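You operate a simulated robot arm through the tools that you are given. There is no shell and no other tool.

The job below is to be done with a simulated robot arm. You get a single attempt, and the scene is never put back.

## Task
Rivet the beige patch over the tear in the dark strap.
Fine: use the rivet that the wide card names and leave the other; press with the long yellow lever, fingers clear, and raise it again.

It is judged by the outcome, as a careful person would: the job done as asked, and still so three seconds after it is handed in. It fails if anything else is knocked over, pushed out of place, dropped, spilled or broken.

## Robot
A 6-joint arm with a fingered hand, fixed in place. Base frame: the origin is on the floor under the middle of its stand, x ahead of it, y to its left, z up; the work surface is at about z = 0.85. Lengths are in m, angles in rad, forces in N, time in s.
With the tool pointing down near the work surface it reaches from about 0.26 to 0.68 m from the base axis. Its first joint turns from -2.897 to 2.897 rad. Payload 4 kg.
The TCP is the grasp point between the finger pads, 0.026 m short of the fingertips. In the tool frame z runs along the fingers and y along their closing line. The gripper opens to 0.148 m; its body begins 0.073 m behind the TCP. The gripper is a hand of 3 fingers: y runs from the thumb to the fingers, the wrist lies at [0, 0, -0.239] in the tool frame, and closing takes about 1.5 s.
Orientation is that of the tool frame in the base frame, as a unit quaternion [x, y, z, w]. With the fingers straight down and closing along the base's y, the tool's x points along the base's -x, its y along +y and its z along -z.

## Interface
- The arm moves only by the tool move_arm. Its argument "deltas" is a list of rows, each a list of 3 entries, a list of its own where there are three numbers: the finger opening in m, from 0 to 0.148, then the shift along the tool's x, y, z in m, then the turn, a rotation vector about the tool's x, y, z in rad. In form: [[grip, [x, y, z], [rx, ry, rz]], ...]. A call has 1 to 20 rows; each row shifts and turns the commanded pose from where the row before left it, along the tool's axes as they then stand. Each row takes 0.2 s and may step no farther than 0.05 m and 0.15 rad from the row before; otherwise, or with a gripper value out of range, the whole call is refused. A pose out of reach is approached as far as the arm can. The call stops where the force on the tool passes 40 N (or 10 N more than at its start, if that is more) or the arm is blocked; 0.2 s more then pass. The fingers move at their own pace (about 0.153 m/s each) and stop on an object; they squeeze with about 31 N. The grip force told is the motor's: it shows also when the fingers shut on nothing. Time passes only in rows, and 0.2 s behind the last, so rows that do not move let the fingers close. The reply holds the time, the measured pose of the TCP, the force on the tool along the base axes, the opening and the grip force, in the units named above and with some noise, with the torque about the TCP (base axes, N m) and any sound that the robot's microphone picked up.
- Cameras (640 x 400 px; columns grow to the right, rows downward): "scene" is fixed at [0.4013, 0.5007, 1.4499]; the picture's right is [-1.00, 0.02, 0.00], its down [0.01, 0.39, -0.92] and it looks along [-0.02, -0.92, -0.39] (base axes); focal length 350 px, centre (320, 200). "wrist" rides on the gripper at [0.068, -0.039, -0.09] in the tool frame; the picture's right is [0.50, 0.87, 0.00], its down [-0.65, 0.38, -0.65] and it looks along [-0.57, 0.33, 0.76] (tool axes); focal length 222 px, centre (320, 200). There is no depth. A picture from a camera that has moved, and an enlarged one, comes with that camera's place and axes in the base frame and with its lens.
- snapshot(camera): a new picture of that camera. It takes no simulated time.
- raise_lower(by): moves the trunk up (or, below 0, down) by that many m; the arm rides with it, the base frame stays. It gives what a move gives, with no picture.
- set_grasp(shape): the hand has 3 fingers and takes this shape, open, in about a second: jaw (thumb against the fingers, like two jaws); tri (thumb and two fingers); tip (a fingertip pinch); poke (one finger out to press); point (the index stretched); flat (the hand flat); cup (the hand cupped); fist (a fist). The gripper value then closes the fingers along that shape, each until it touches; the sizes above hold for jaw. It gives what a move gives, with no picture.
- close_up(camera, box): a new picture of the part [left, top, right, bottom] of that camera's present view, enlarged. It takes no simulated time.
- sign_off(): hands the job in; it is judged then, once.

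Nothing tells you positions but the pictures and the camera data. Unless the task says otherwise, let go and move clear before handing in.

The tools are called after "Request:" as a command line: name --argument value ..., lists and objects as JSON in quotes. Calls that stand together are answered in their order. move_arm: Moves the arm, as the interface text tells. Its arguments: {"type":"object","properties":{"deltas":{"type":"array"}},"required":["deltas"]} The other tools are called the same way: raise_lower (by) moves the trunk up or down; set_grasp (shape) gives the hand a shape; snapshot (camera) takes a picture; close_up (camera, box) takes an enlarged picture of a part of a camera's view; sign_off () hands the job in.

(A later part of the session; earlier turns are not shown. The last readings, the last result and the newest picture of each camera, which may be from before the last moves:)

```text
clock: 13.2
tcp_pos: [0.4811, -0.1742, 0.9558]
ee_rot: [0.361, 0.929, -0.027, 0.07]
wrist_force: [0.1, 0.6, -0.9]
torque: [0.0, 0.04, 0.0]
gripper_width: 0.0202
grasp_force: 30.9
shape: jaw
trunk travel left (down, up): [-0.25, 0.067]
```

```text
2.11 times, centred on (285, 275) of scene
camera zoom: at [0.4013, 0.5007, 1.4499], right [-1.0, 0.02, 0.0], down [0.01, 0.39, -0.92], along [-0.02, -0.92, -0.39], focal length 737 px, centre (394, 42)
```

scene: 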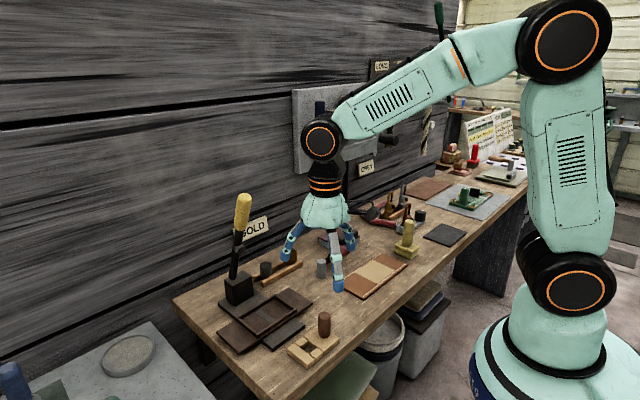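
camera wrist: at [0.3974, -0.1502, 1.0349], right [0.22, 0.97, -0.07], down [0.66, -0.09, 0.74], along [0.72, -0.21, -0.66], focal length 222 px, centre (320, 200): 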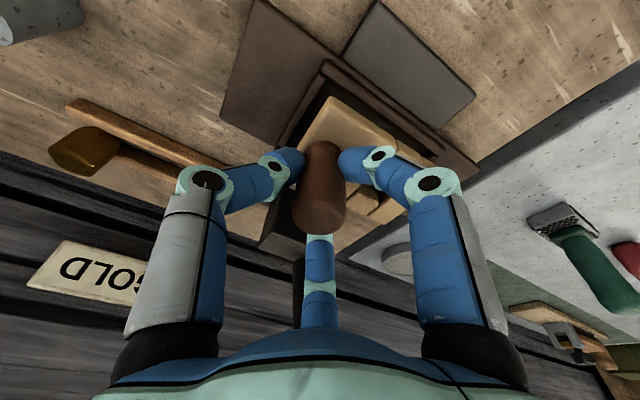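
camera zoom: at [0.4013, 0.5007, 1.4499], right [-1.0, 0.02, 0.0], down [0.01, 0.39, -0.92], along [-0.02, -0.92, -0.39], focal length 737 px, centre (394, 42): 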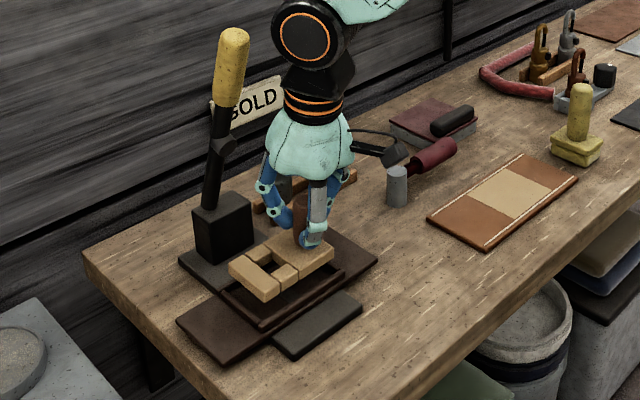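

The patch is now nearly aligned, with under 1° of yaw error and about 1 mm of offset left. I'll trim that and lower to just above the rails.

Request:
move_arm --deltas '[[0.0, [-0.001, 0.001, 0.0], [0.0019, 0, 0.0129]], [0.0, [0.0011, 0, 0.0074], [0, 0, 0]], [0.0, [0.0011, 0, 0.0074], [0, 0, 0]], [0.0, [0, 0, 0], [0, 0, 0]]]'

Request:
close_up --camera "wrist" --box '[250, 60, 430, 190]'

Request:
close_up --camera "scene" --box '[220, 270, 320, 350]'

```text
clock: 14.2
tcp_pos: [0.481, -0.1767, 0.942]
ee_rot: [0.368, 0.927, -0.028, 0.069]
wrist_force: [0.2, 0.3, -1.1]
torque: [-0.02, 0.03, -0.01]
gripper_width: 0.0201
grasp_force: 30.9
shape: jaw
trunk travel left (down, up): [-0.25, 0.067]
```

```text
3.08 times, centred on (340, 125) of wrist
camera zoom: at [0.3988, -0.1499, 1.021], right [0.23, 0.97, -0.07], down [0.66, -0.1, 0.74], along [0.71, -0.22, -0.66], focal length 684 px, centre (258, 431)
```

zoom: 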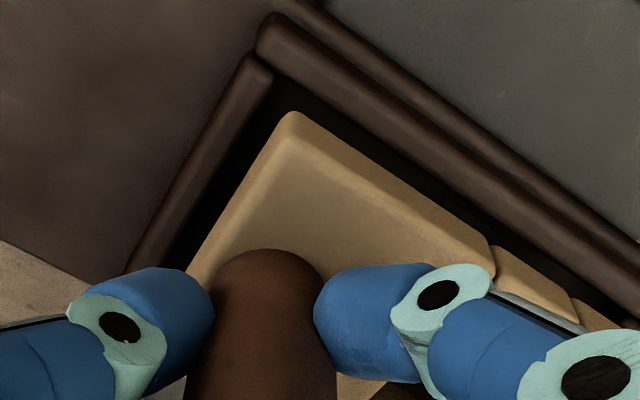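

```text
5.00 times, centred on (270, 310) of scene
camera zoom: at [0.4013, 0.5007, 1.4499], right [-1.0, 0.02, 0.0], down [0.01, 0.39, -0.92], along [-0.02, -0.92, -0.39], focal length 1750 px, centre (570, -350)
```

zoom: 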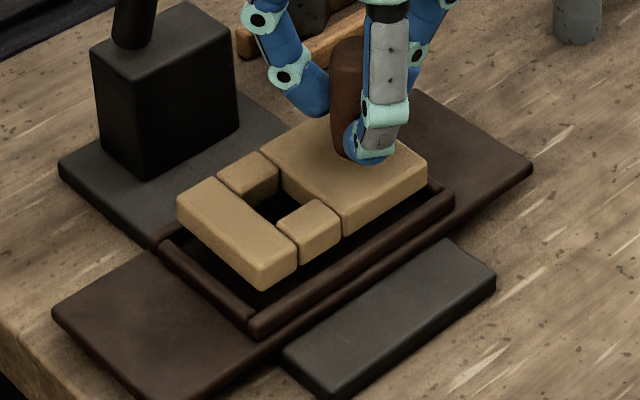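

It is close now. I'll zoom in on both ends of the near rail to check that the gap is even before going lower.

Request:
close_up --camera "wrist" --box '[320, 65, 360, 95]'

Request:
close_up --camera "wrist" --box '[380, 110, 460, 170]'

Request:
close_up --camera "scene" --box '[235, 295, 315, 345]'

```text
13.33 times, centred on (340, 80) of wrist
camera zoom: at [0.3988, -0.1499, 1.021], right [0.23, 0.97, -0.07], down [0.66, -0.1, 0.74], along [0.71, -0.22, -0.66], focal length 2962 px, centre (53, 1800)
```

zoom: 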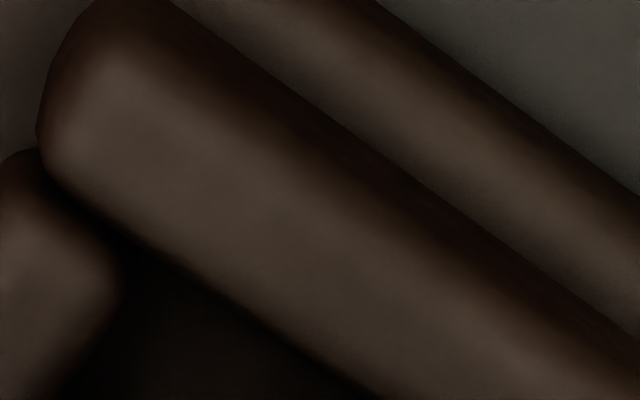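

```text
6.67 times, centred on (420, 140) of wrist
camera zoom: at [0.3988, -0.1499, 1.021], right [0.23, 0.97, -0.07], down [0.66, -0.1, 0.74], along [0.71, -0.22, -0.66], focal length 1481 px, centre (-347, 600)
```

zoom: 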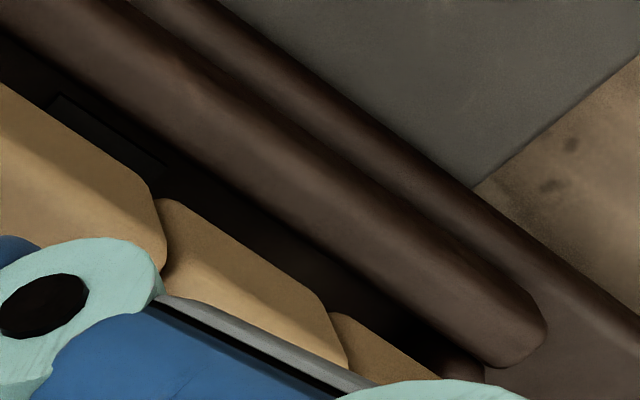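

```text
8.00 times, centred on (275, 320) of scene
camera zoom: at [0.4013, 0.5007, 1.4499], right [-1.0, 0.02, 0.0], down [0.01, 0.39, -0.92], along [-0.02, -0.92, -0.39], focal length 2801 px, centre (680, -760)
```

zoom: 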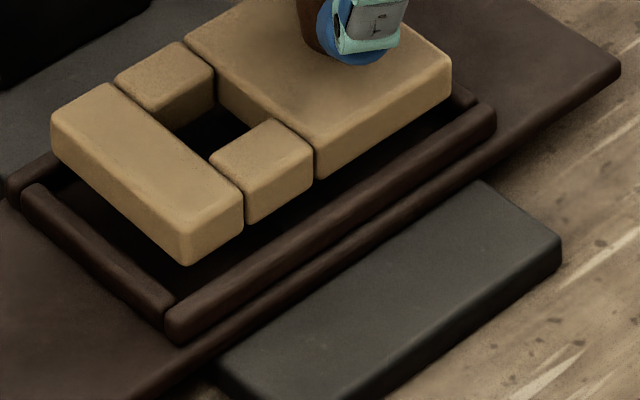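

Both edges are parallel, with a gap of about 1.5 mm to the near rail. I'll lower straight down in small steps.

Request:
move_arm --deltas '[[0.0, [0.0005, 0, 0.003], [0, 0, 0]], [0.0, [0.0004, 0, 0.003], [0, 0, 0]], [0.0, [0.0005, 0, 0.003], [0, 0, 0]], [0.0, [0, 0, 0], [0, 0, 0]]]'

Request:
close_up --camera "wrist" --box '[250, 60, 430, 190]'

Request:
close_up --camera "scene" --box '[235, 285, 325, 345]'

```text
clock: 15.2
tcp_pos: [0.481, -0.1751, 0.9332]
ee_rot: [0.367, 0.927, -0.028, 0.07]
wrist_force: [2.8, -3.0, 1.0]
torque: [-0.1, -0.02, 0.02]
gripper_width: 0.0202
grasp_force: 30.6
shape: jaw
trunk travel left (down, up): [-0.25, 0.067]
```

```text
3.08 times, centred on (340, 125) of wrist
camera zoom: at [0.3987, -0.149, 1.0119], right [0.23, 0.97, -0.07], down [0.66, -0.1, 0.74], along [0.71, -0.22, -0.66], focal length 684 px, centre (258, 431)
```

zoom: 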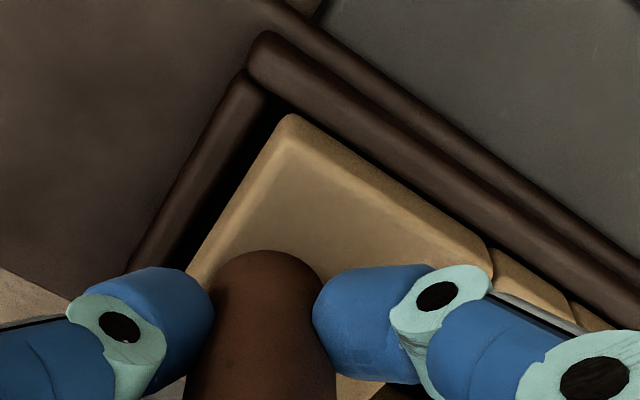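

```text
6.67 times, centred on (280, 315) of scene
camera zoom: at [0.4013, 0.5007, 1.4499], right [-1.0, 0.02, 0.0], down [0.01, 0.39, -0.92], along [-0.02, -0.92, -0.39], focal length 2334 px, centre (587, -567)
```

zoom: 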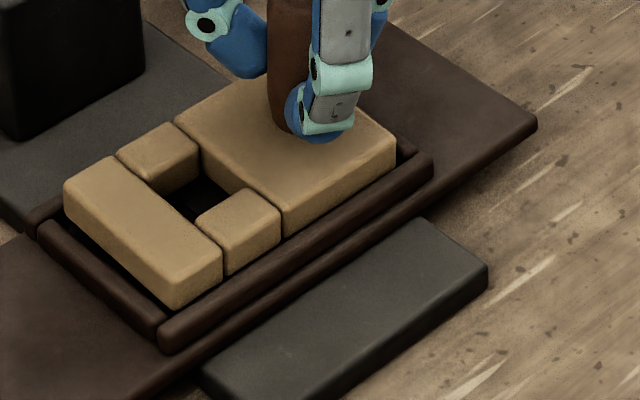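

The tool feels about 4 N toward the wall, so the patch's near edge is rubbing the near rail. I'll shift 1.2 mm toward the wall and keep lowering.

Request:
move_arm --deltas '[[0.0, [-0.0012, 0, 0.0], [0, 0, 0]], [0.0, [0.0003, 0, 0.002], [0, 0, 0]], [0.0, [0.0003, 0, 0.002], [0, 0, 0]], [0.0, [0, 0, 0], [0, 0, 0]]]'

Request:
close_up --camera "wrist" --box '[250, 60, 430, 190]'

Request:
close_up --camera "scene" --box '[235, 285, 325, 345]'

```text
clock: 16.2
tcp_pos: [0.4821, -0.1761, 0.9287]
ee_rot: [0.367, 0.927, -0.028, 0.07]
wrist_force: [2.4, -1.4, 0.1]
torque: [0.0, -0.02, -0.02]
gripper_width: 0.0204
grasp_force: 31.3
shape: jaw
trunk travel left (down, up): [-0.25, 0.067]
```

```text
3.08 times, centred on (340, 125) of wrist
camera zoom: at [0.3986, -0.15, 1.0079], right [0.23, 0.97, -0.07], down [0.66, -0.1, 0.74], along [0.71, -0.22, -0.66], focal length 684 px, centre (258, 431)
```

zoom: 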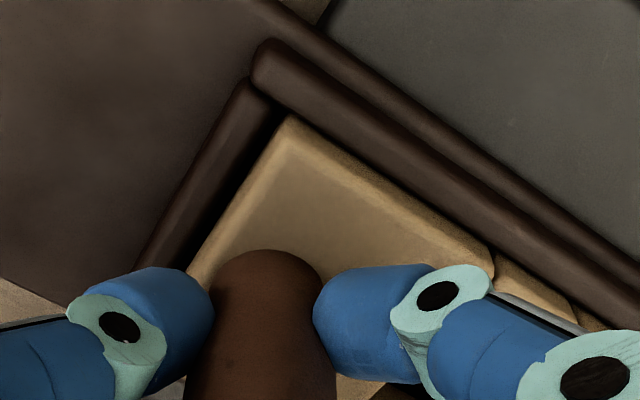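

```text
6.67 times, centred on (280, 315) of scene
camera zoom: at [0.4013, 0.5007, 1.4499], right [-1.0, 0.02, 0.0], down [0.01, 0.39, -0.92], along [-0.02, -0.92, -0.39], focal length 2334 px, centre (587, -567)
```

zoom: 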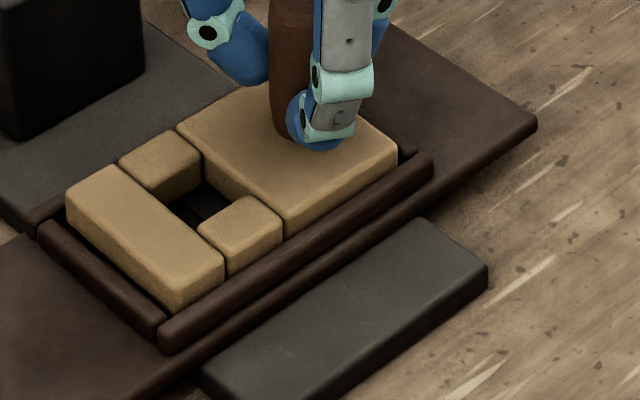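

It's sliding down between the rails with only light side force. I'll continue in small steps until it touches the strap.

Request:
move_arm --deltas '[[0.0, [-0.0005, 0, 0.002], [0, 0, 0]], [0.0, [0.0003, 0, 0.002], [0, 0, 0]], [0.0, [0, 0, 0], [0, 0, 0]]]'

```text
clock: 17.0
tcp_pos: [0.4828, -0.1766, 0.9256]
ee_rot: [0.367, 0.927, -0.028, 0.071]
wrist_force: [0.2, 0.4, 2.1]
torque: [0.04, 0.08, 0.01]
gripper_width: 0.0202
grasp_force: 30.8
shape: jaw
trunk travel left (down, up): [-0.25, 0.067]
```

Request:
move_arm --deltas '[[0.0, [0.0003, 0, 0.002], [0, 0, 0]], [0.0, [0, 0, 0], [0, 0, 0]]]'

Request:
close_up --camera "wrist" --box '[250, 60, 430, 190]'

Request:
close_up --camera "scene" --box '[235, 285, 325, 345]'

```text
clock: 17.6
tcp_pos: [0.4823, -0.1775, 0.9244]
ee_rot: [0.367, 0.927, -0.028, 0.071]
wrist_force: [3.4, -1.8, 11.8]
torque: [0.01, 0.08, 0.1]
gripper_width: 0.0206
grasp_force: 31.2
shape: jaw
trunk travel left (down, up): [-0.25, 0.067]
```

```text
3.08 times, centred on (340, 125) of wrist
camera zoom: at [0.3997, -0.1507, 1.0033], right [0.23, 0.97, -0.07], down [0.66, -0.1, 0.75], along [0.72, -0.22, -0.66], focal length 684 px, centre (258, 431)
```

zoom: 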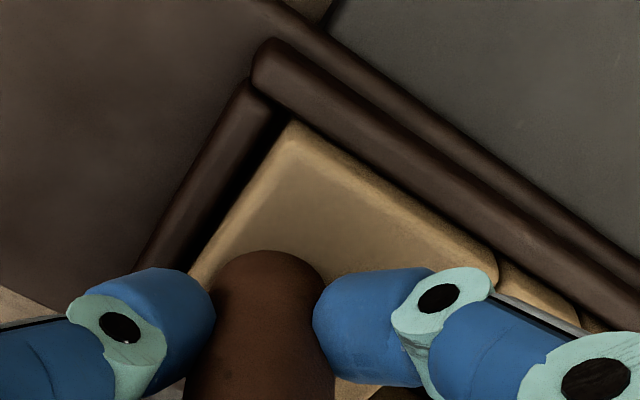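

```text
6.67 times, centred on (280, 315) of scene
camera zoom: at [0.4013, 0.5007, 1.4499], right [-1.0, 0.02, 0.0], down [0.01, 0.39, -0.92], along [-0.02, -0.92, -0.39], focal length 2334 px, centre (587, -567)
```

zoom: 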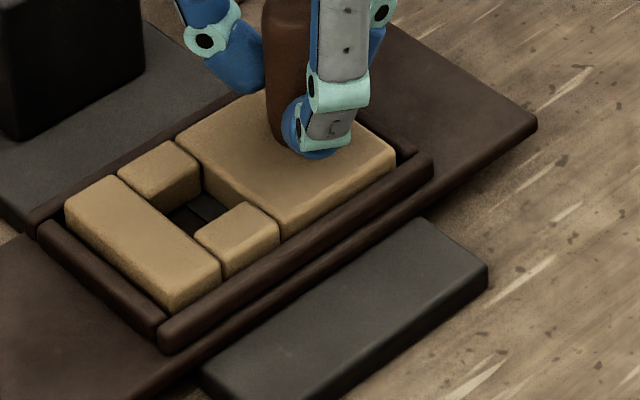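

There's an 11.8 N upward force and the patch is fully between the rails, so it's seated on the strap. I'll ease off and open the fingers.

Request:
move_arm --deltas '[[0.0, [-0.0002, 0, -0.001], [0, 0, 0]], [0.04, [0, 0, 0], [0, 0, 0]], [0.06, [0, 0, 0], [0, 0, 0]], [0.08, [0, 0, 0], [0, 0, 0]], [0.08, [0, 0, 0], [0, 0, 0]]]'

Request:
snapshot --camera "wrist"

Request:
close_up --camera "scene" --box '[215, 220, 355, 345]'

```text
clock: 18.8
tcp_pos: [0.4814, -0.1764, 0.9251]
ee_rot: [0.367, 0.927, -0.028, 0.069]
wrist_force: [0.1, -0.3, -0.3]
torque: [0.0, -0.03, -0.02]
gripper_width: 0.0794
grasp_force: 0.2
shape: jaw
trunk travel left (down, up): [-0.25, 0.067]
```

```text
taken
camera wrist: at [0.3992, -0.1503, 1.0036], right [0.23, 0.97, -0.07], down [0.66, -0.1, 0.74], along [0.71, -0.22, -0.66], focal length 222 px, centre (320, 200)
```

wrist: 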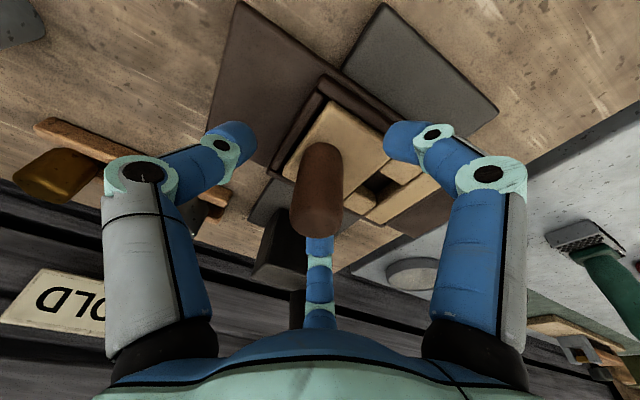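

```text
3.20 times, centred on (285, 282) of scene
camera zoom: at [0.4013, 0.5007, 1.4499], right [-1.0, 0.02, 0.0], down [0.01, 0.39, -0.92], along [-0.02, -0.92, -0.39], focal length 1120 px, centre (432, -64)
```

zoom: 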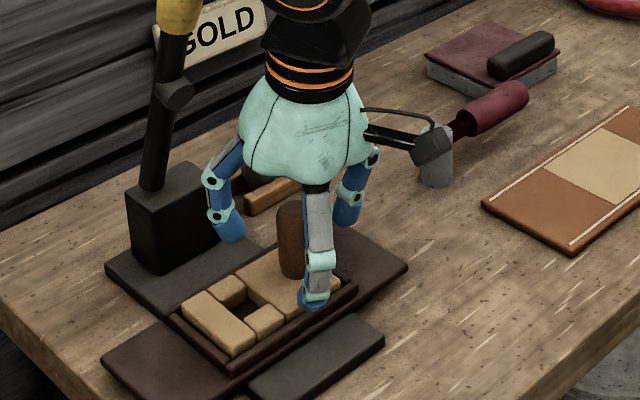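

The patch is seated inside the frame with its hole on the +a side. I'll withdraw upward, move away from the lever along the bench, and look at the rivet rack.

Request:
move_arm --deltas '[[0.08, [-0.005, 0, -0.0327], [0, 0, 0]], [0.08, [-0.005, 0, -0.0327], [0, 0, 0]], [0.12, [-0.005, 0, -0.0327], [0, 0, 0]], [0.148, [0, -0.04, 0], [0, 0, 0]], [0.148, [0, -0.04, 0], [0, 0, 0]], [0.148, [0, -0.04, 0], [0, 0, 0]], [0.148, [0, -0.04, 0], [0, 0, 0]], [0.148, [0, 0, 0], [0, 0, 0]]]'

Request:
snapshot --camera "wrist"

Request:
close_up --camera "scene" --box '[215, 220, 355, 345]'

```text
clock: 20.6
tcp_pos: [0.3739, -0.2911, 1.0245]
ee_rot: [0.367, 0.927, -0.027, 0.07]
wrist_force: [0.6, 0.6, -0.1]
torque: [0.02, -0.05, 0.03]
gripper_width: 0.1475
grasp_force: 0.2
shape: jaw
trunk travel left (down, up): [-0.25, 0.067]
```

```text
taken
camera wrist: at [0.2913, -0.2647, 1.1036], right [0.23, 0.97, -0.07], down [0.66, -0.1, 0.74], along [0.71, -0.22, -0.66], focal length 222 px, centre (320, 200)
```

wrist: 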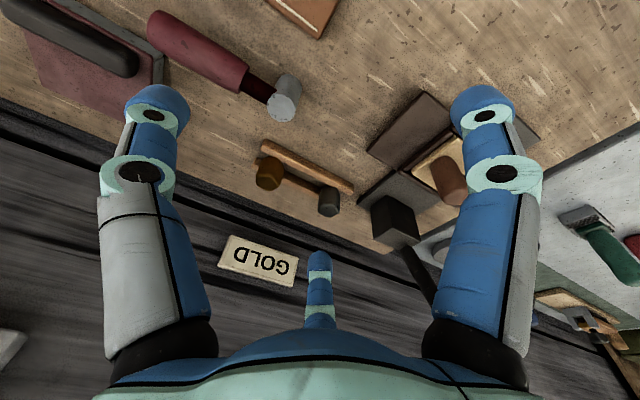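

```text
3.20 times, centred on (285, 282) of scene
camera zoom: at [0.4013, 0.5007, 1.4499], right [-1.0, 0.02, 0.0], down [0.01, 0.39, -0.92], along [-0.02, -0.92, -0.39], focal length 1120 px, centre (432, -64)
```

zoom: 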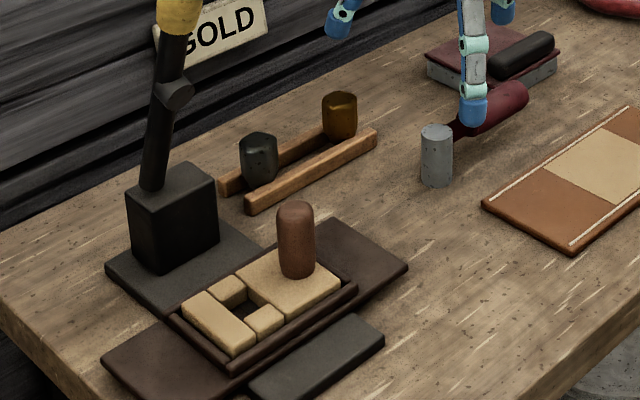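

The patch sits squarely in the frame, and the rack and the full GOLD card are in view. I'll zoom in on the rack and rivets.

Request:
close_up --camera "wrist" --box '[235, 125, 365, 225]'

Request:
close_up --camera "wrist" --box '[210, 225, 310, 300]'

Request:
close_up --camera "scene" --box '[270, 230, 345, 295]'

Request:
close_up --camera "scene" --box '[255, 280, 330, 345]'

```text
4.00 times, centred on (300, 175) of wrist
camera zoom: at [0.2913, -0.2647, 1.1036], right [0.23, 0.97, -0.07], down [0.66, -0.1, 0.74], along [0.71, -0.22, -0.66], focal length 888 px, centre (400, 300)
```

zoom: 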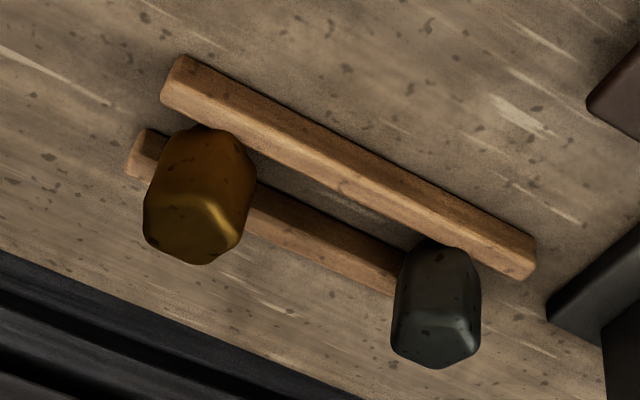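

```text
5.33 times, centred on (260, 262) of wrist
camera zoom: at [0.2913, -0.2647, 1.1036], right [0.23, 0.97, -0.07], down [0.66, -0.1, 0.74], along [0.71, -0.22, -0.66], focal length 1185 px, centre (640, -133)
```

zoom: 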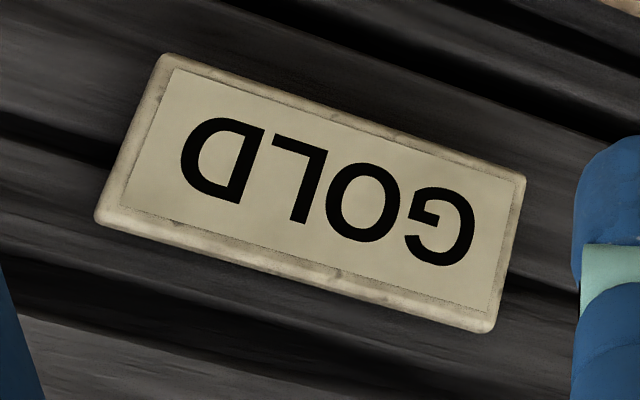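

```text
6.15 times, centred on (308, 262) of scene
camera zoom: at [0.4013, 0.5007, 1.4499], right [-1.0, 0.02, 0.0], down [0.01, 0.39, -0.92], along [-0.02, -0.92, -0.39], focal length 2154 px, centre (397, -185)
```

zoom: 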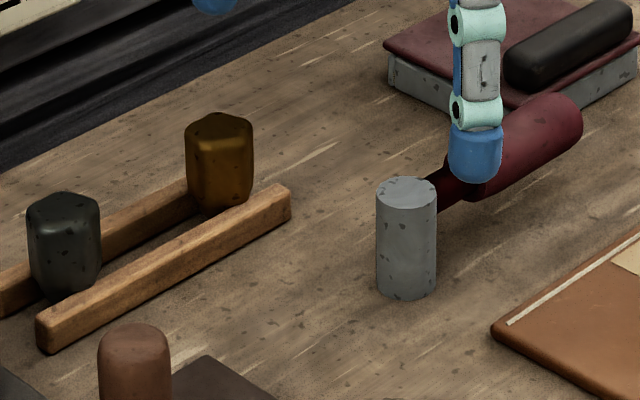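

```text
6.15 times, centred on (292, 312) of scene
camera zoom: at [0.4013, 0.5007, 1.4499], right [-1.0, 0.02, 0.0], down [0.01, 0.39, -0.92], along [-0.02, -0.92, -0.39], focal length 2154 px, centre (489, -492)
```

zoom: 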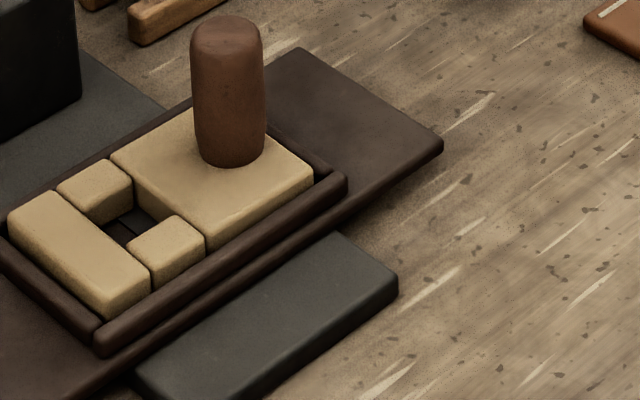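

The gold rivet's head is centred near a = 0.053, f = -0.609 in bench axes, i.e. about (0.468, -0.393), and spans roughly z 0.866–0.904 resting on the rails. I'll untilt, yaw 60° so the fingers will straddle the knob later, and lean the wrist 0.25 rad toward the robot to clear the lever.

Request:
move_arm --deltas '[[0.1, [0, 0, 0], [0, 0.149, 0]], [0.1, [0, 0, 0], [0, 0, 0.1346]], [0.1, [0, 0, 0], [0, 0, 0.1346]], [0.1, [0, 0, 0], [0, 0, 0.1346]], [0.1, [0, 0, 0], [0, 0, 0.1346]], [0.1, [0, 0, 0], [0, 0, 0.1346]], [0.1, [0, 0, 0], [0, 0, 0.1346]], [0.1, [0, 0, 0], [0, 0, 0.1346]], [0.1, [0, 0, 0], [0, 0, 0.1346]], [0.1, [0, 0, 0], [-0.10825, -0.0625, 0]], [0.1, [0, 0, 0], [-0.10825, -0.0625, 0]], [0.1, [0, 0, 0], [0, 0, 0]]]'

Request:
snapshot --camera "wrist"

Request:
snapshot --camera "scene"

```text
clock: 23.2
tcp_pos: [0.3726, -0.2944, 1.0224]
ee_rot: [0.787, 0.604, 0.017, 0.123]
wrist_force: [0.3, 0.3, 1.1]
torque: [-0.01, 0.03, 0.0]
gripper_width: 0.1001
grasp_force: 0.0
shape: jaw
trunk travel left (down, up): [-0.25, 0.067]
```

```text
taken
camera wrist: at [0.3407, -0.2045, 1.0935], right [0.95, 0.27, 0.12], down [0.07, -0.6, 0.8], along [0.29, -0.75, -0.59], focal length 222 px, centre (320, 200)
```

wrist: 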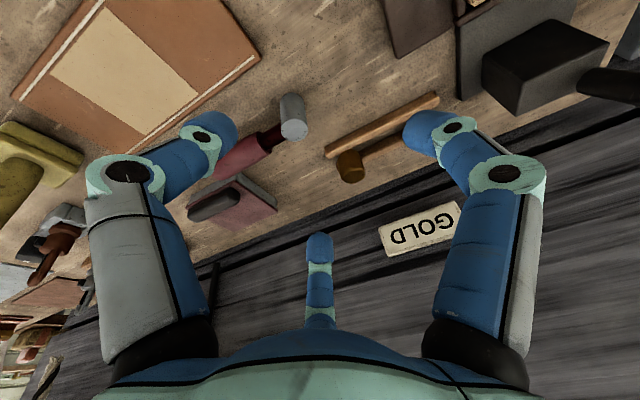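

```text
taken
```

scene: 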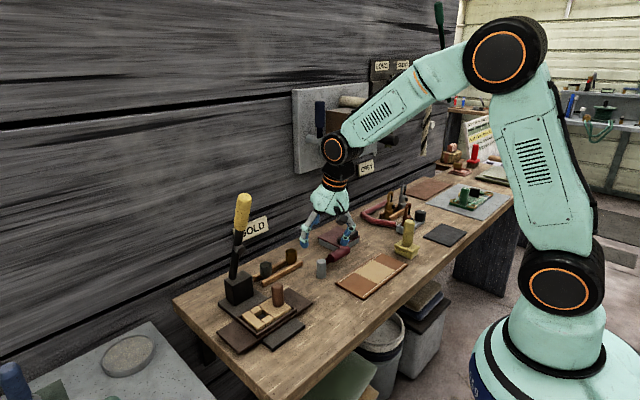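

The tool is oriented as planned. Next I'll move above the gold rivet, stopping with the fingertips about 3 cm over it.

Request:
move_arm --deltas '[[0.1, [-0.0151, 0.0251, 0.0235], [0, 0, 0]], [0.1, [-0.0151, 0.0251, 0.0235], [0, 0, 0]], [0.1, [-0.0151, 0.0251, 0.0235], [0, 0, 0]], [0.1, [-0.0151, 0.0251, 0.0235], [0, 0, 0]], [0.1, [0, 0, 0], [0, 0, 0]]]'

Request:
snapshot --camera "wrist"

Request:
close_up --camera "wrist" --box '[240, 90, 440, 230]'

Request:
close_up --camera "scene" --box '[220, 180, 370, 300]'

```text
clock: 24.4
tcp_pos: [0.47, -0.3925, 0.9607]
ee_rot: [0.787, 0.604, 0.016, 0.124]
wrist_force: [0.3, 0.2, 0.0]
torque: [0.02, 0.0, 0.03]
gripper_width: 0.1006
grasp_force: 0.0
shape: jaw
trunk travel left (down, up): [-0.25, 0.067]
```

```text
taken
camera wrist: at [0.4376, -0.3037, 1.0313], right [0.95, 0.27, 0.12], down [0.07, -0.6, 0.8], along [0.29, -0.75, -0.59], focal length 222 px, centre (320, 200)
```

wrist: 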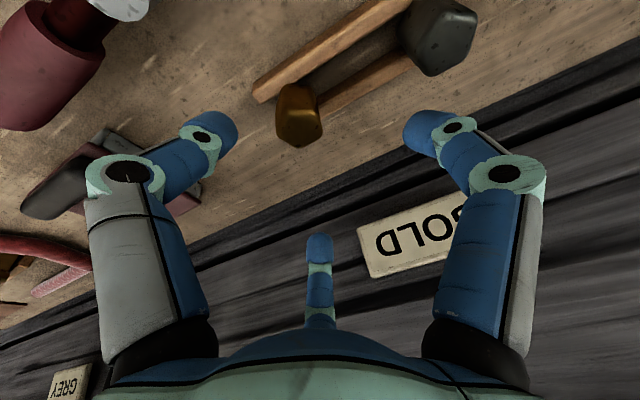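

```text
2.86 times, centred on (340, 160) of wrist
camera zoom: at [0.4376, -0.3037, 1.0313], right [0.95, 0.27, 0.12], down [0.07, -0.6, 0.8], along [0.29, -0.75, -0.59], focal length 635 px, centre (263, 314)
```

zoom: 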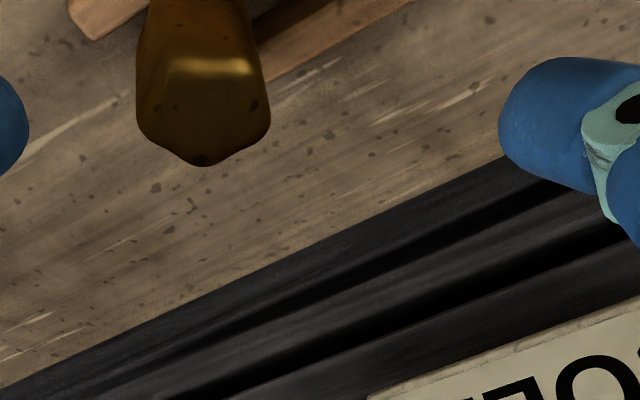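

```text
3.33 times, centred on (295, 240) of scene
camera zoom: at [0.4013, 0.5007, 1.4499], right [-1.0, 0.02, 0.0], down [0.01, 0.39, -0.92], along [-0.02, -0.92, -0.39], focal length 1167 px, centre (403, 67)
```

zoom: 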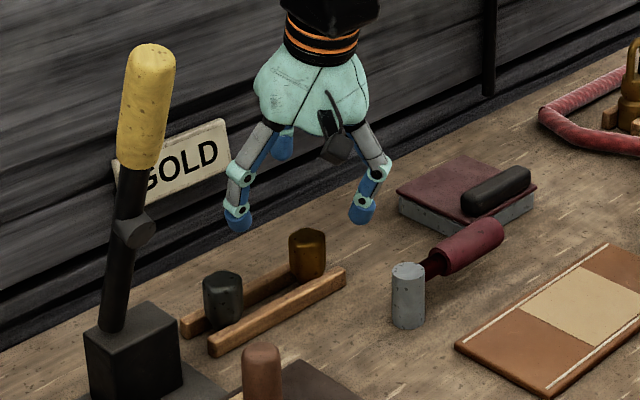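

The gold rivet is about 3 mm off the TCP in each direction. I'll narrow the opening, correct that and descend around its head, keeping the tips above the rails.

Request:
move_arm --deltas '[[0.085, [0.0033, -0.0117, 0.0339], [0, 0, 0]], [0.085, [0.00125, -0.0022, 0.0097], [0, 0, 0]], [0.085, [0.00125, -0.0022, 0.0097], [0, 0, 0]], [0.085, [0, 0, 0], [0, 0, 0]]]'

Request:
snapshot --camera "wrist"

Request:
close_up --camera "scene" --box '[250, 200, 350, 290]'

```text
clock: 25.4
tcp_pos: [0.4633, -0.394, 0.9058]
ee_rot: [0.787, 0.605, 0.016, 0.123]
wrist_force: [0.7, -1.1, 0.1]
torque: [0.02, -0.02, -0.03]
gripper_width: 0.0855
grasp_force: 0.1
shape: jaw
trunk travel left (down, up): [-0.25, 0.067]
```

```text
taken
camera wrist: at [0.4314, -0.304, 0.975], right [0.95, 0.27, 0.12], down [0.07, -0.6, 0.8], along [0.29, -0.75, -0.59], focal length 222 px, centre (320, 200)
```

wrist: 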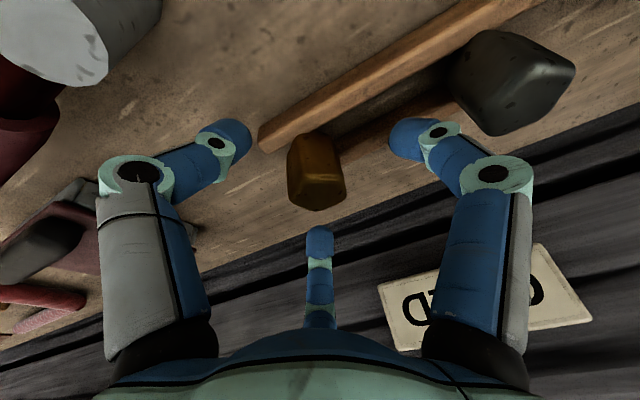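

```text
4.44 times, centred on (300, 245) of scene
camera zoom: at [0.4013, 0.5007, 1.4499], right [-1.0, 0.02, 0.0], down [0.01, 0.39, -0.92], along [-0.02, -0.92, -0.39], focal length 1556 px, centre (409, 0)
```

zoom: 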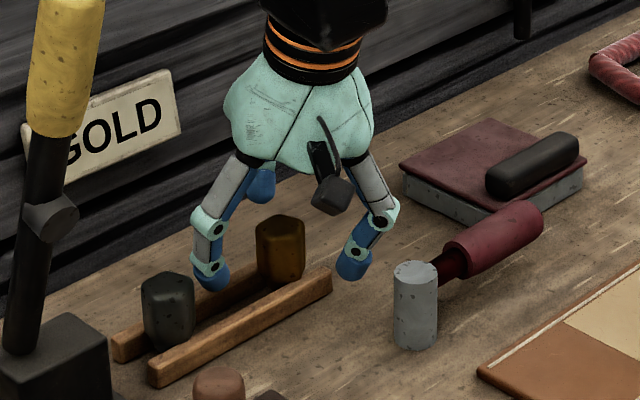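

The rivet head is centred between the three fingers and the grey rivet is clear. I'll close the hand.

Request:
move_arm --deltas '[[0.06, [0, 0, 0], [0, 0, 0]], [0.04, [0, 0, 0], [0, 0, 0]], [0.025, [0, 0, 0], [0, 0, 0]], [0.01, [0, 0, 0], [0, 0, 0]], [0.0, [0, 0, 0], [0, 0, 0]], [0.0, [0, 0, 0], [0, 0, 0]], [0.0, [0, 0, 0], [0, 0, 0]]]'

Request:
snapshot --camera "wrist"

Request:
close_up --camera "scene" --box '[250, 200, 350, 290]'

```text
clock: 27.0
tcp_pos: [0.4621, -0.3933, 0.9043]
ee_rot: [0.786, 0.605, 0.017, 0.124]
wrist_force: [-2.9, 2.7, -1.5]
torque: [0.14, 0.16, -0.05]
gripper_width: 0.0281
grasp_force: 31.0
shape: jaw
trunk travel left (down, up): [-0.25, 0.067]
```

```text
taken
camera wrist: at [0.4313, -0.3039, 0.9752], right [0.95, 0.27, 0.12], down [0.07, -0.6, 0.8], along [0.29, -0.75, -0.59], focal length 222 px, centre (320, 200)
```

wrist: 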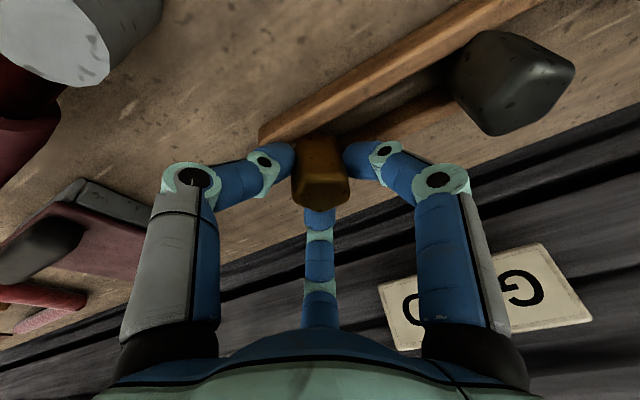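

```text
4.44 times, centred on (300, 245) of scene
camera zoom: at [0.4013, 0.5007, 1.4499], right [-1.0, 0.02, 0.0], down [0.01, 0.39, -0.92], along [-0.02, -0.92, -0.39], focal length 1556 px, centre (409, 0)
```

zoom: 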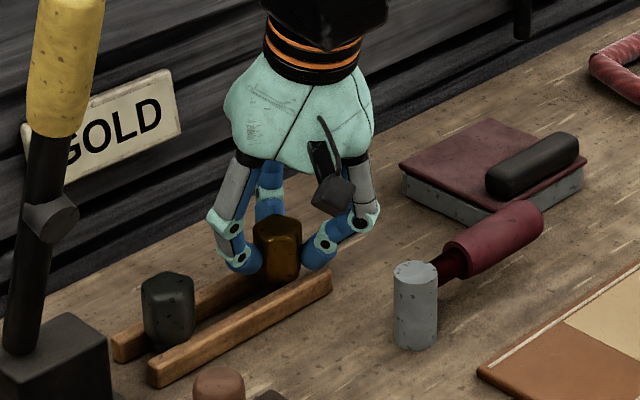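

It's gripped at 0.028 with 31 N. I'll lift it straight up and inspect.

Request:
move_arm --deltas '[[0.0, [-0.0025, 0.0043, -0.0194], [0, 0, 0]], [0.0, [-0.0025, 0.0043, -0.0194], [0, 0, 0]], [0.0, [-0.0025, 0.0043, -0.0194], [0, 0, 0]], [0.0, [-0.0025, 0.0043, -0.0194], [0, 0, 0]], [0.0, [0, 0, 0], [0, 0, 0]]]'

Request:
snapshot --camera "wrist"

Request:
close_up --camera "scene" --box '[260, 190, 350, 290]'

```text
clock: 28.2
tcp_pos: [0.4657, -0.3938, 0.9842]
ee_rot: [0.786, 0.605, 0.017, 0.124]
wrist_force: [-0.3, -0.2, -1.2]
torque: [-0.01, -0.04, 0.01]
gripper_width: 0.0281
grasp_force: 31.8
shape: jaw
trunk travel left (down, up): [-0.25, 0.067]
```

```text
taken
camera wrist: at [0.4326, -0.3052, 1.0546], right [0.95, 0.27, 0.12], down [0.07, -0.6, 0.8], along [0.29, -0.75, -0.59], focal length 222 px, centre (320, 200)
```

wrist: 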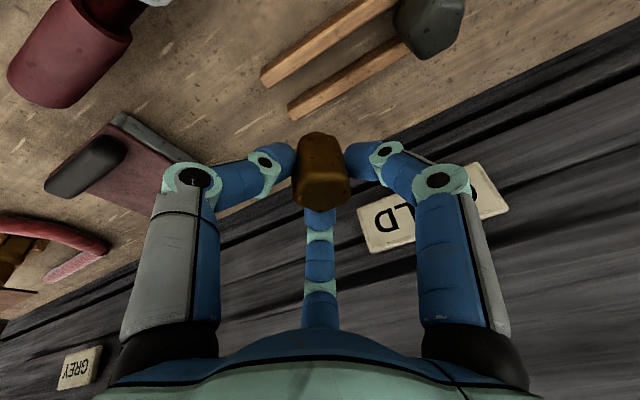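

```text
4.00 times, centred on (305, 240) of scene
camera zoom: at [0.4013, 0.5007, 1.4499], right [-1.0, 0.02, 0.0], down [0.01, 0.39, -0.92], along [-0.02, -0.92, -0.39], focal length 1400 px, centre (380, 40)
```

zoom: 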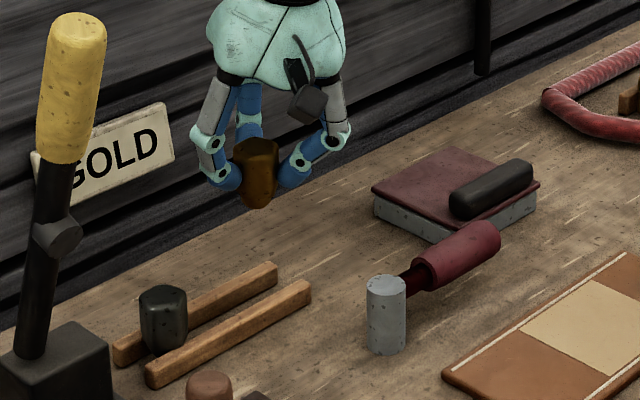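

The rivet is lifted, and the rack and grey rivet are unmoved. I'll look closely at its shape and pose in the hand, and compare the two cards.

Request:
close_up --camera "scene" --box '[300, 215, 345, 250]'

Request:
close_up --camera "wrist" --box '[280, 120, 370, 220]'

Request:
close_up --camera "wrist" --box '[30, 320, 130, 400]'

```text
11.43 times, centred on (322, 232) of scene
camera zoom: at [0.4013, 0.5007, 1.4499], right [-1.0, 0.02, 0.0], down [0.01, 0.39, -0.92], along [-0.02, -0.92, -0.39], focal length 4001 px, centre (291, -171)
```

zoom: 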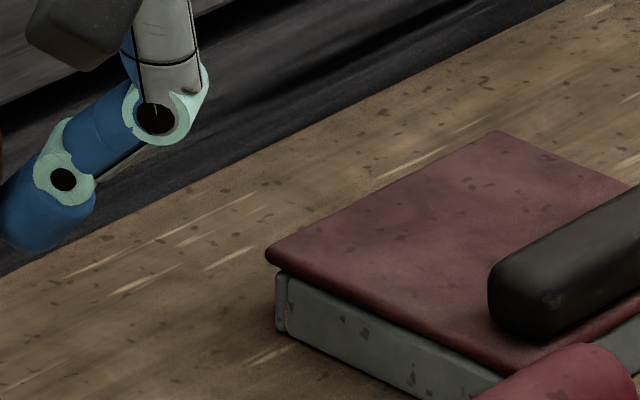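

```text
4.00 times, centred on (325, 170) of wrist
camera zoom: at [0.4326, -0.3052, 1.0546], right [0.95, 0.27, 0.12], down [0.07, -0.6, 0.8], along [0.29, -0.75, -0.59], focal length 888 px, centre (300, 320)
```

zoom: 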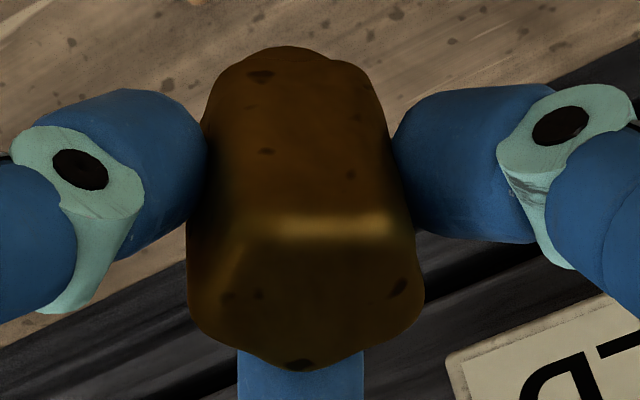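

```text
5.00 times, centred on (80, 360) of wrist
camera zoom: at [0.4326, -0.3052, 1.0546], right [0.95, 0.27, 0.12], down [0.07, -0.6, 0.8], along [0.29, -0.75, -0.59], focal length 1111 px, centre (1520, -600)
```

zoom: 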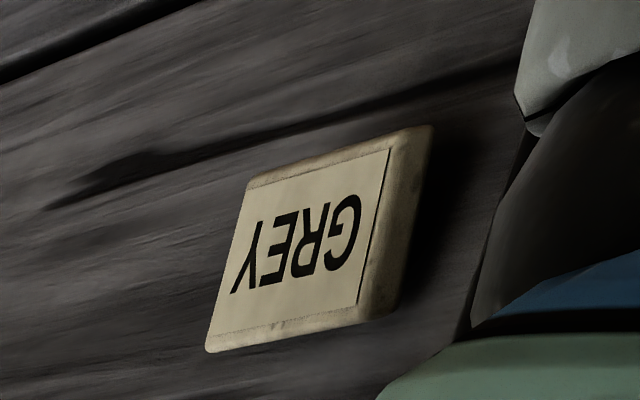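

The GREY card is clearly the narrower one, so gold is right. I'll zoom in on the held rivet itself.

Request:
close_up --camera "scene" --box '[265, 210, 315, 250]'

Request:
close_up --camera "scene" --box '[240, 280, 310, 340]'

```text
10.00 times, centred on (290, 230) of scene
camera zoom: at [0.4013, 0.5007, 1.4499], right [-1.0, 0.02, 0.0], down [0.01, 0.39, -0.92], along [-0.02, -0.92, -0.39], focal length 3501 px, centre (620, -100)
```

zoom: 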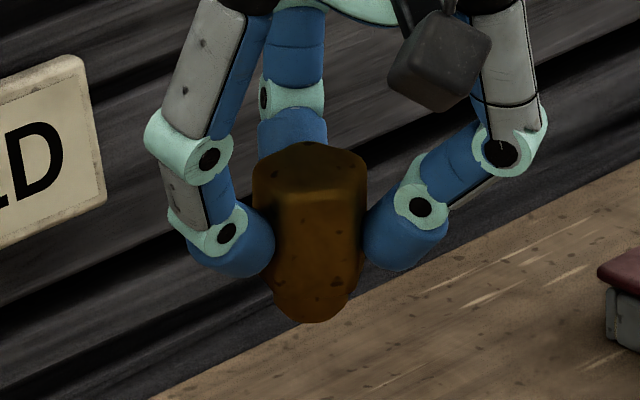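

```text
6.67 times, centred on (275, 310) of scene
camera zoom: at [0.4013, 0.5007, 1.4499], right [-1.0, 0.02, 0.0], down [0.01, 0.39, -0.92], along [-0.02, -0.92, -0.39], focal length 2334 px, centre (620, -533)
```

zoom: 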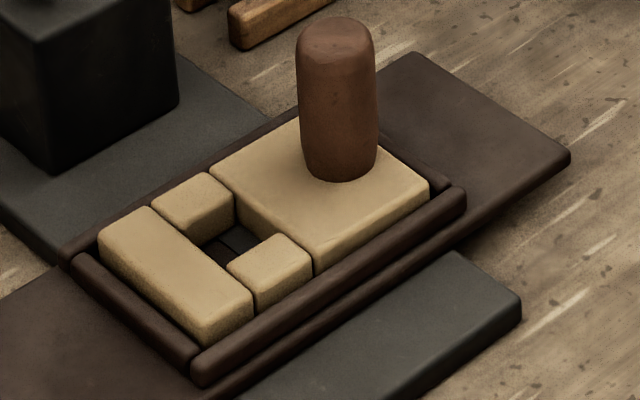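

The rivet hangs upright in the grip and tapers toward its bottom. I'll carry it out toward the front, then along the bench to in front of the hole at a ≈ 0.266, staying clear of the knob and lever.

Request:
move_arm --deltas '[[0.0, [0.0211, -0.0366, -0.0108], [0, 0, 0]], [0.0, [0.0211, -0.0366, -0.0108], [0, 0, 0]], [0.0, [0.0211, -0.0366, -0.0108], [0, 0, 0]], [0.0, [0.0211, -0.0366, -0.0108], [0, 0, 0]], [0.0, [0.0211, -0.0366, -0.0108], [0, 0, 0]], [0.0, [0.0373, 0.0216, 0], [0, 0, 0]], [0.0, [0.0373, 0.0216, 0], [0, 0, 0]], [0.0, [0.0373, 0.0216, 0], [0, 0, 0]], [0.0, [0.0373, 0.0216, 0], [0, 0, 0]], [0.0, [0.0373, 0.0216, 0], [0, 0, 0]], [0.0, [0, 0, 0], [0, 0, 0]]]'

Request:
snapshot --camera "wrist"

Request:
close_up --camera "scene" --box '[190, 180, 370, 360]'

```text
clock: 30.6
tcp_pos: [0.4614, -0.0844, 0.985]
ee_rot: [0.787, 0.604, 0.017, 0.124]
wrist_force: [0.3, 0.0, -0.2]
torque: [0.03, -0.04, -0.01]
gripper_width: 0.0278
grasp_force: 31.1
shape: jaw
trunk travel left (down, up): [-0.25, 0.067]
```

```text
taken
camera wrist: at [0.4281, 0.0042, 1.055], right [0.95, 0.27, 0.12], down [0.07, -0.6, 0.8], along [0.29, -0.75, -0.59], focal length 222 px, centre (320, 200)
```

wrist: 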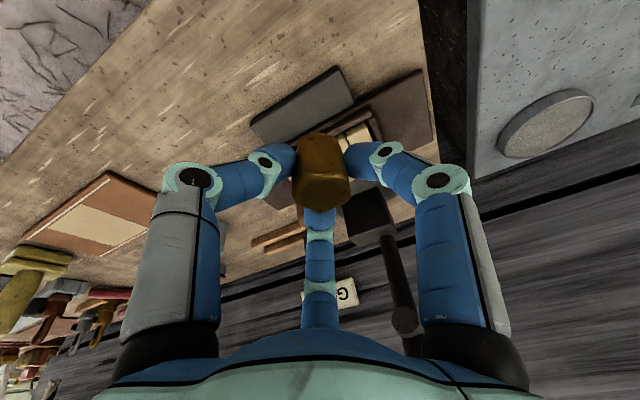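

```text
2.22 times, centred on (280, 270) of scene
camera zoom: at [0.4013, 0.5007, 1.4499], right [-1.0, 0.02, 0.0], down [0.01, 0.39, -0.92], along [-0.02, -0.92, -0.39], focal length 778 px, centre (409, 44)
```

zoom: 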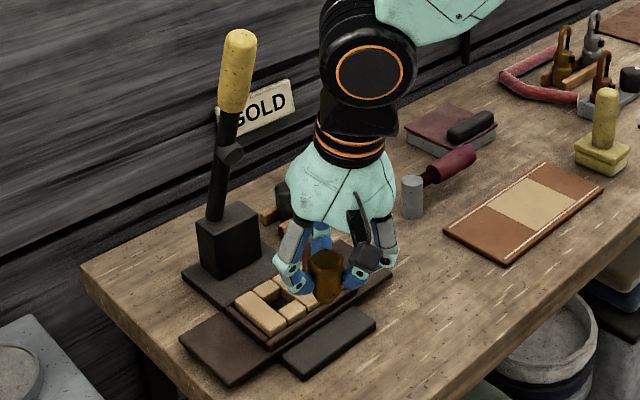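

The hand is in front of the press at the hole's a-coordinate. I'll lower to z ≈ 0.95 and move in over the hole.

Request:
move_arm --deltas '[[0.0, [0.0043, -0.0075, 0.0339], [0, 0, 0]], [0.0, [-0.01365, 0.02364, 0.00697], [0, 0, 0]], [0.0, [-0.01365, 0.02364, 0.00697], [0, 0, 0]], [0.0, [-0.01365, 0.02364, 0.00697], [0, 0, 0]], [0.0, [0, 0, 0], [0, 0, 0]]]'

Request:
snapshot --camera "wrist"

Request:
close_up --camera "scene" --box '[190, 180, 370, 360]'

Request:
close_up --camera "scene" --box '[240, 280, 310, 340]'

```text
clock: 31.8
tcp_pos: [0.5229, -0.1449, 0.9482]
ee_rot: [0.787, 0.605, 0.016, 0.124]
wrist_force: [0.0, 1.4, 0.8]
torque: [-0.04, 0.01, 0.0]
gripper_width: 0.0279
grasp_force: 30.9
shape: jaw
trunk travel left (down, up): [-0.25, 0.067]
```

```text
taken
camera wrist: at [0.4905, -0.0551, 1.0189], right [0.95, 0.27, 0.12], down [0.07, -0.6, 0.8], along [0.29, -0.75, -0.59], focal length 222 px, centre (320, 200)
```

wrist: 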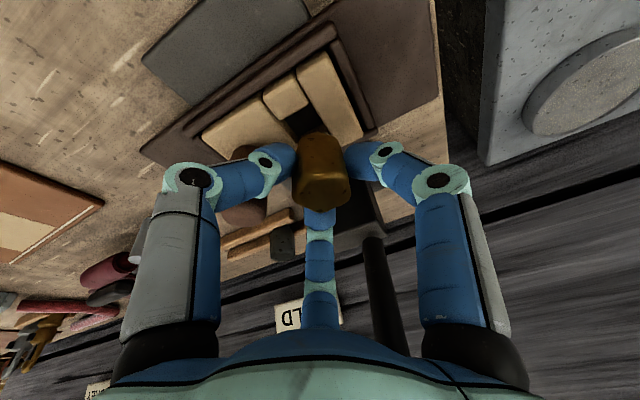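

```text
2.22 times, centred on (280, 270) of scene
camera zoom: at [0.4013, 0.5007, 1.4499], right [-1.0, 0.02, 0.0], down [0.01, 0.39, -0.92], along [-0.02, -0.92, -0.39], focal length 778 px, centre (409, 44)
```

zoom: 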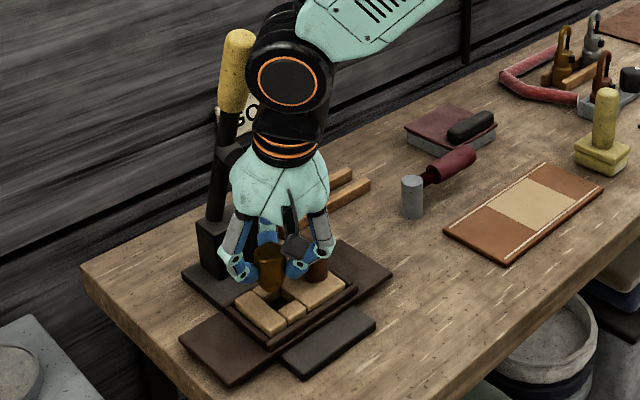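

```text
6.67 times, centred on (275, 310) of scene
camera zoom: at [0.4013, 0.5007, 1.4499], right [-1.0, 0.02, 0.0], down [0.01, 0.39, -0.92], along [-0.02, -0.92, -0.39], focal length 2334 px, centre (620, -533)
```

zoom: 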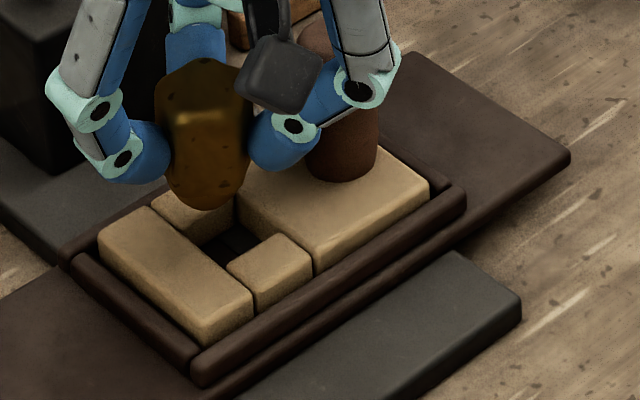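

The rivet is about 18 mm above the patch, near the hole but apparently a few mm too far along +a. I'll zoom in with the wrist camera to refine.

Request:
close_up --camera "wrist" --box '[190, 30, 390, 220]'

Request:
close_up --camera "scene" --box '[245, 285, 285, 325]'

```text
2.11 times, centred on (290, 125) of wrist
camera zoom: at [0.4905, -0.0551, 1.0189], right [0.95, 0.27, 0.12], down [0.07, -0.6, 0.8], along [0.29, -0.75, -0.59], focal length 468 px, centre (383, 358)
```

zoom: 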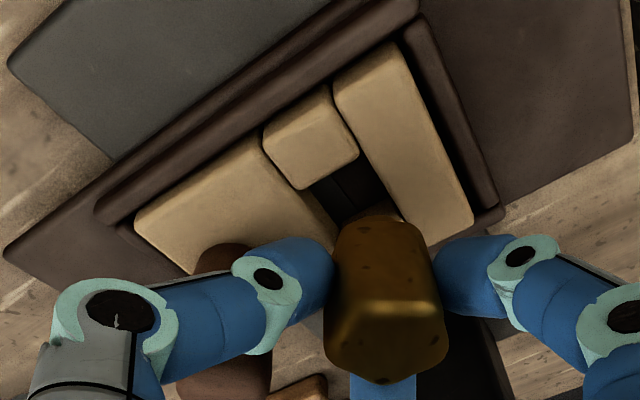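

```text
10.00 times, centred on (265, 305) of scene
camera zoom: at [0.4013, 0.5007, 1.4499], right [-1.0, 0.02, 0.0], down [0.01, 0.39, -0.92], along [-0.02, -0.92, -0.39], focal length 3501 px, centre (870, -850)
```

zoom: 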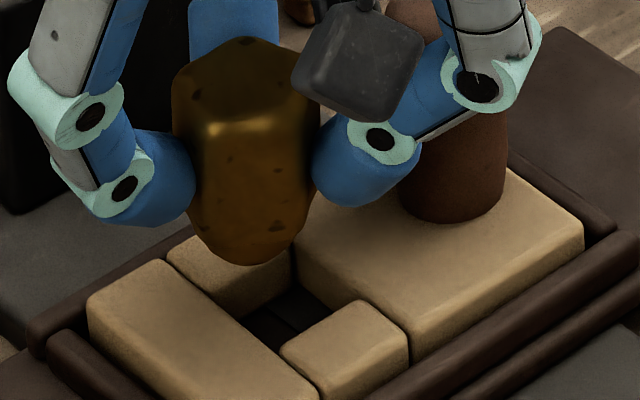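

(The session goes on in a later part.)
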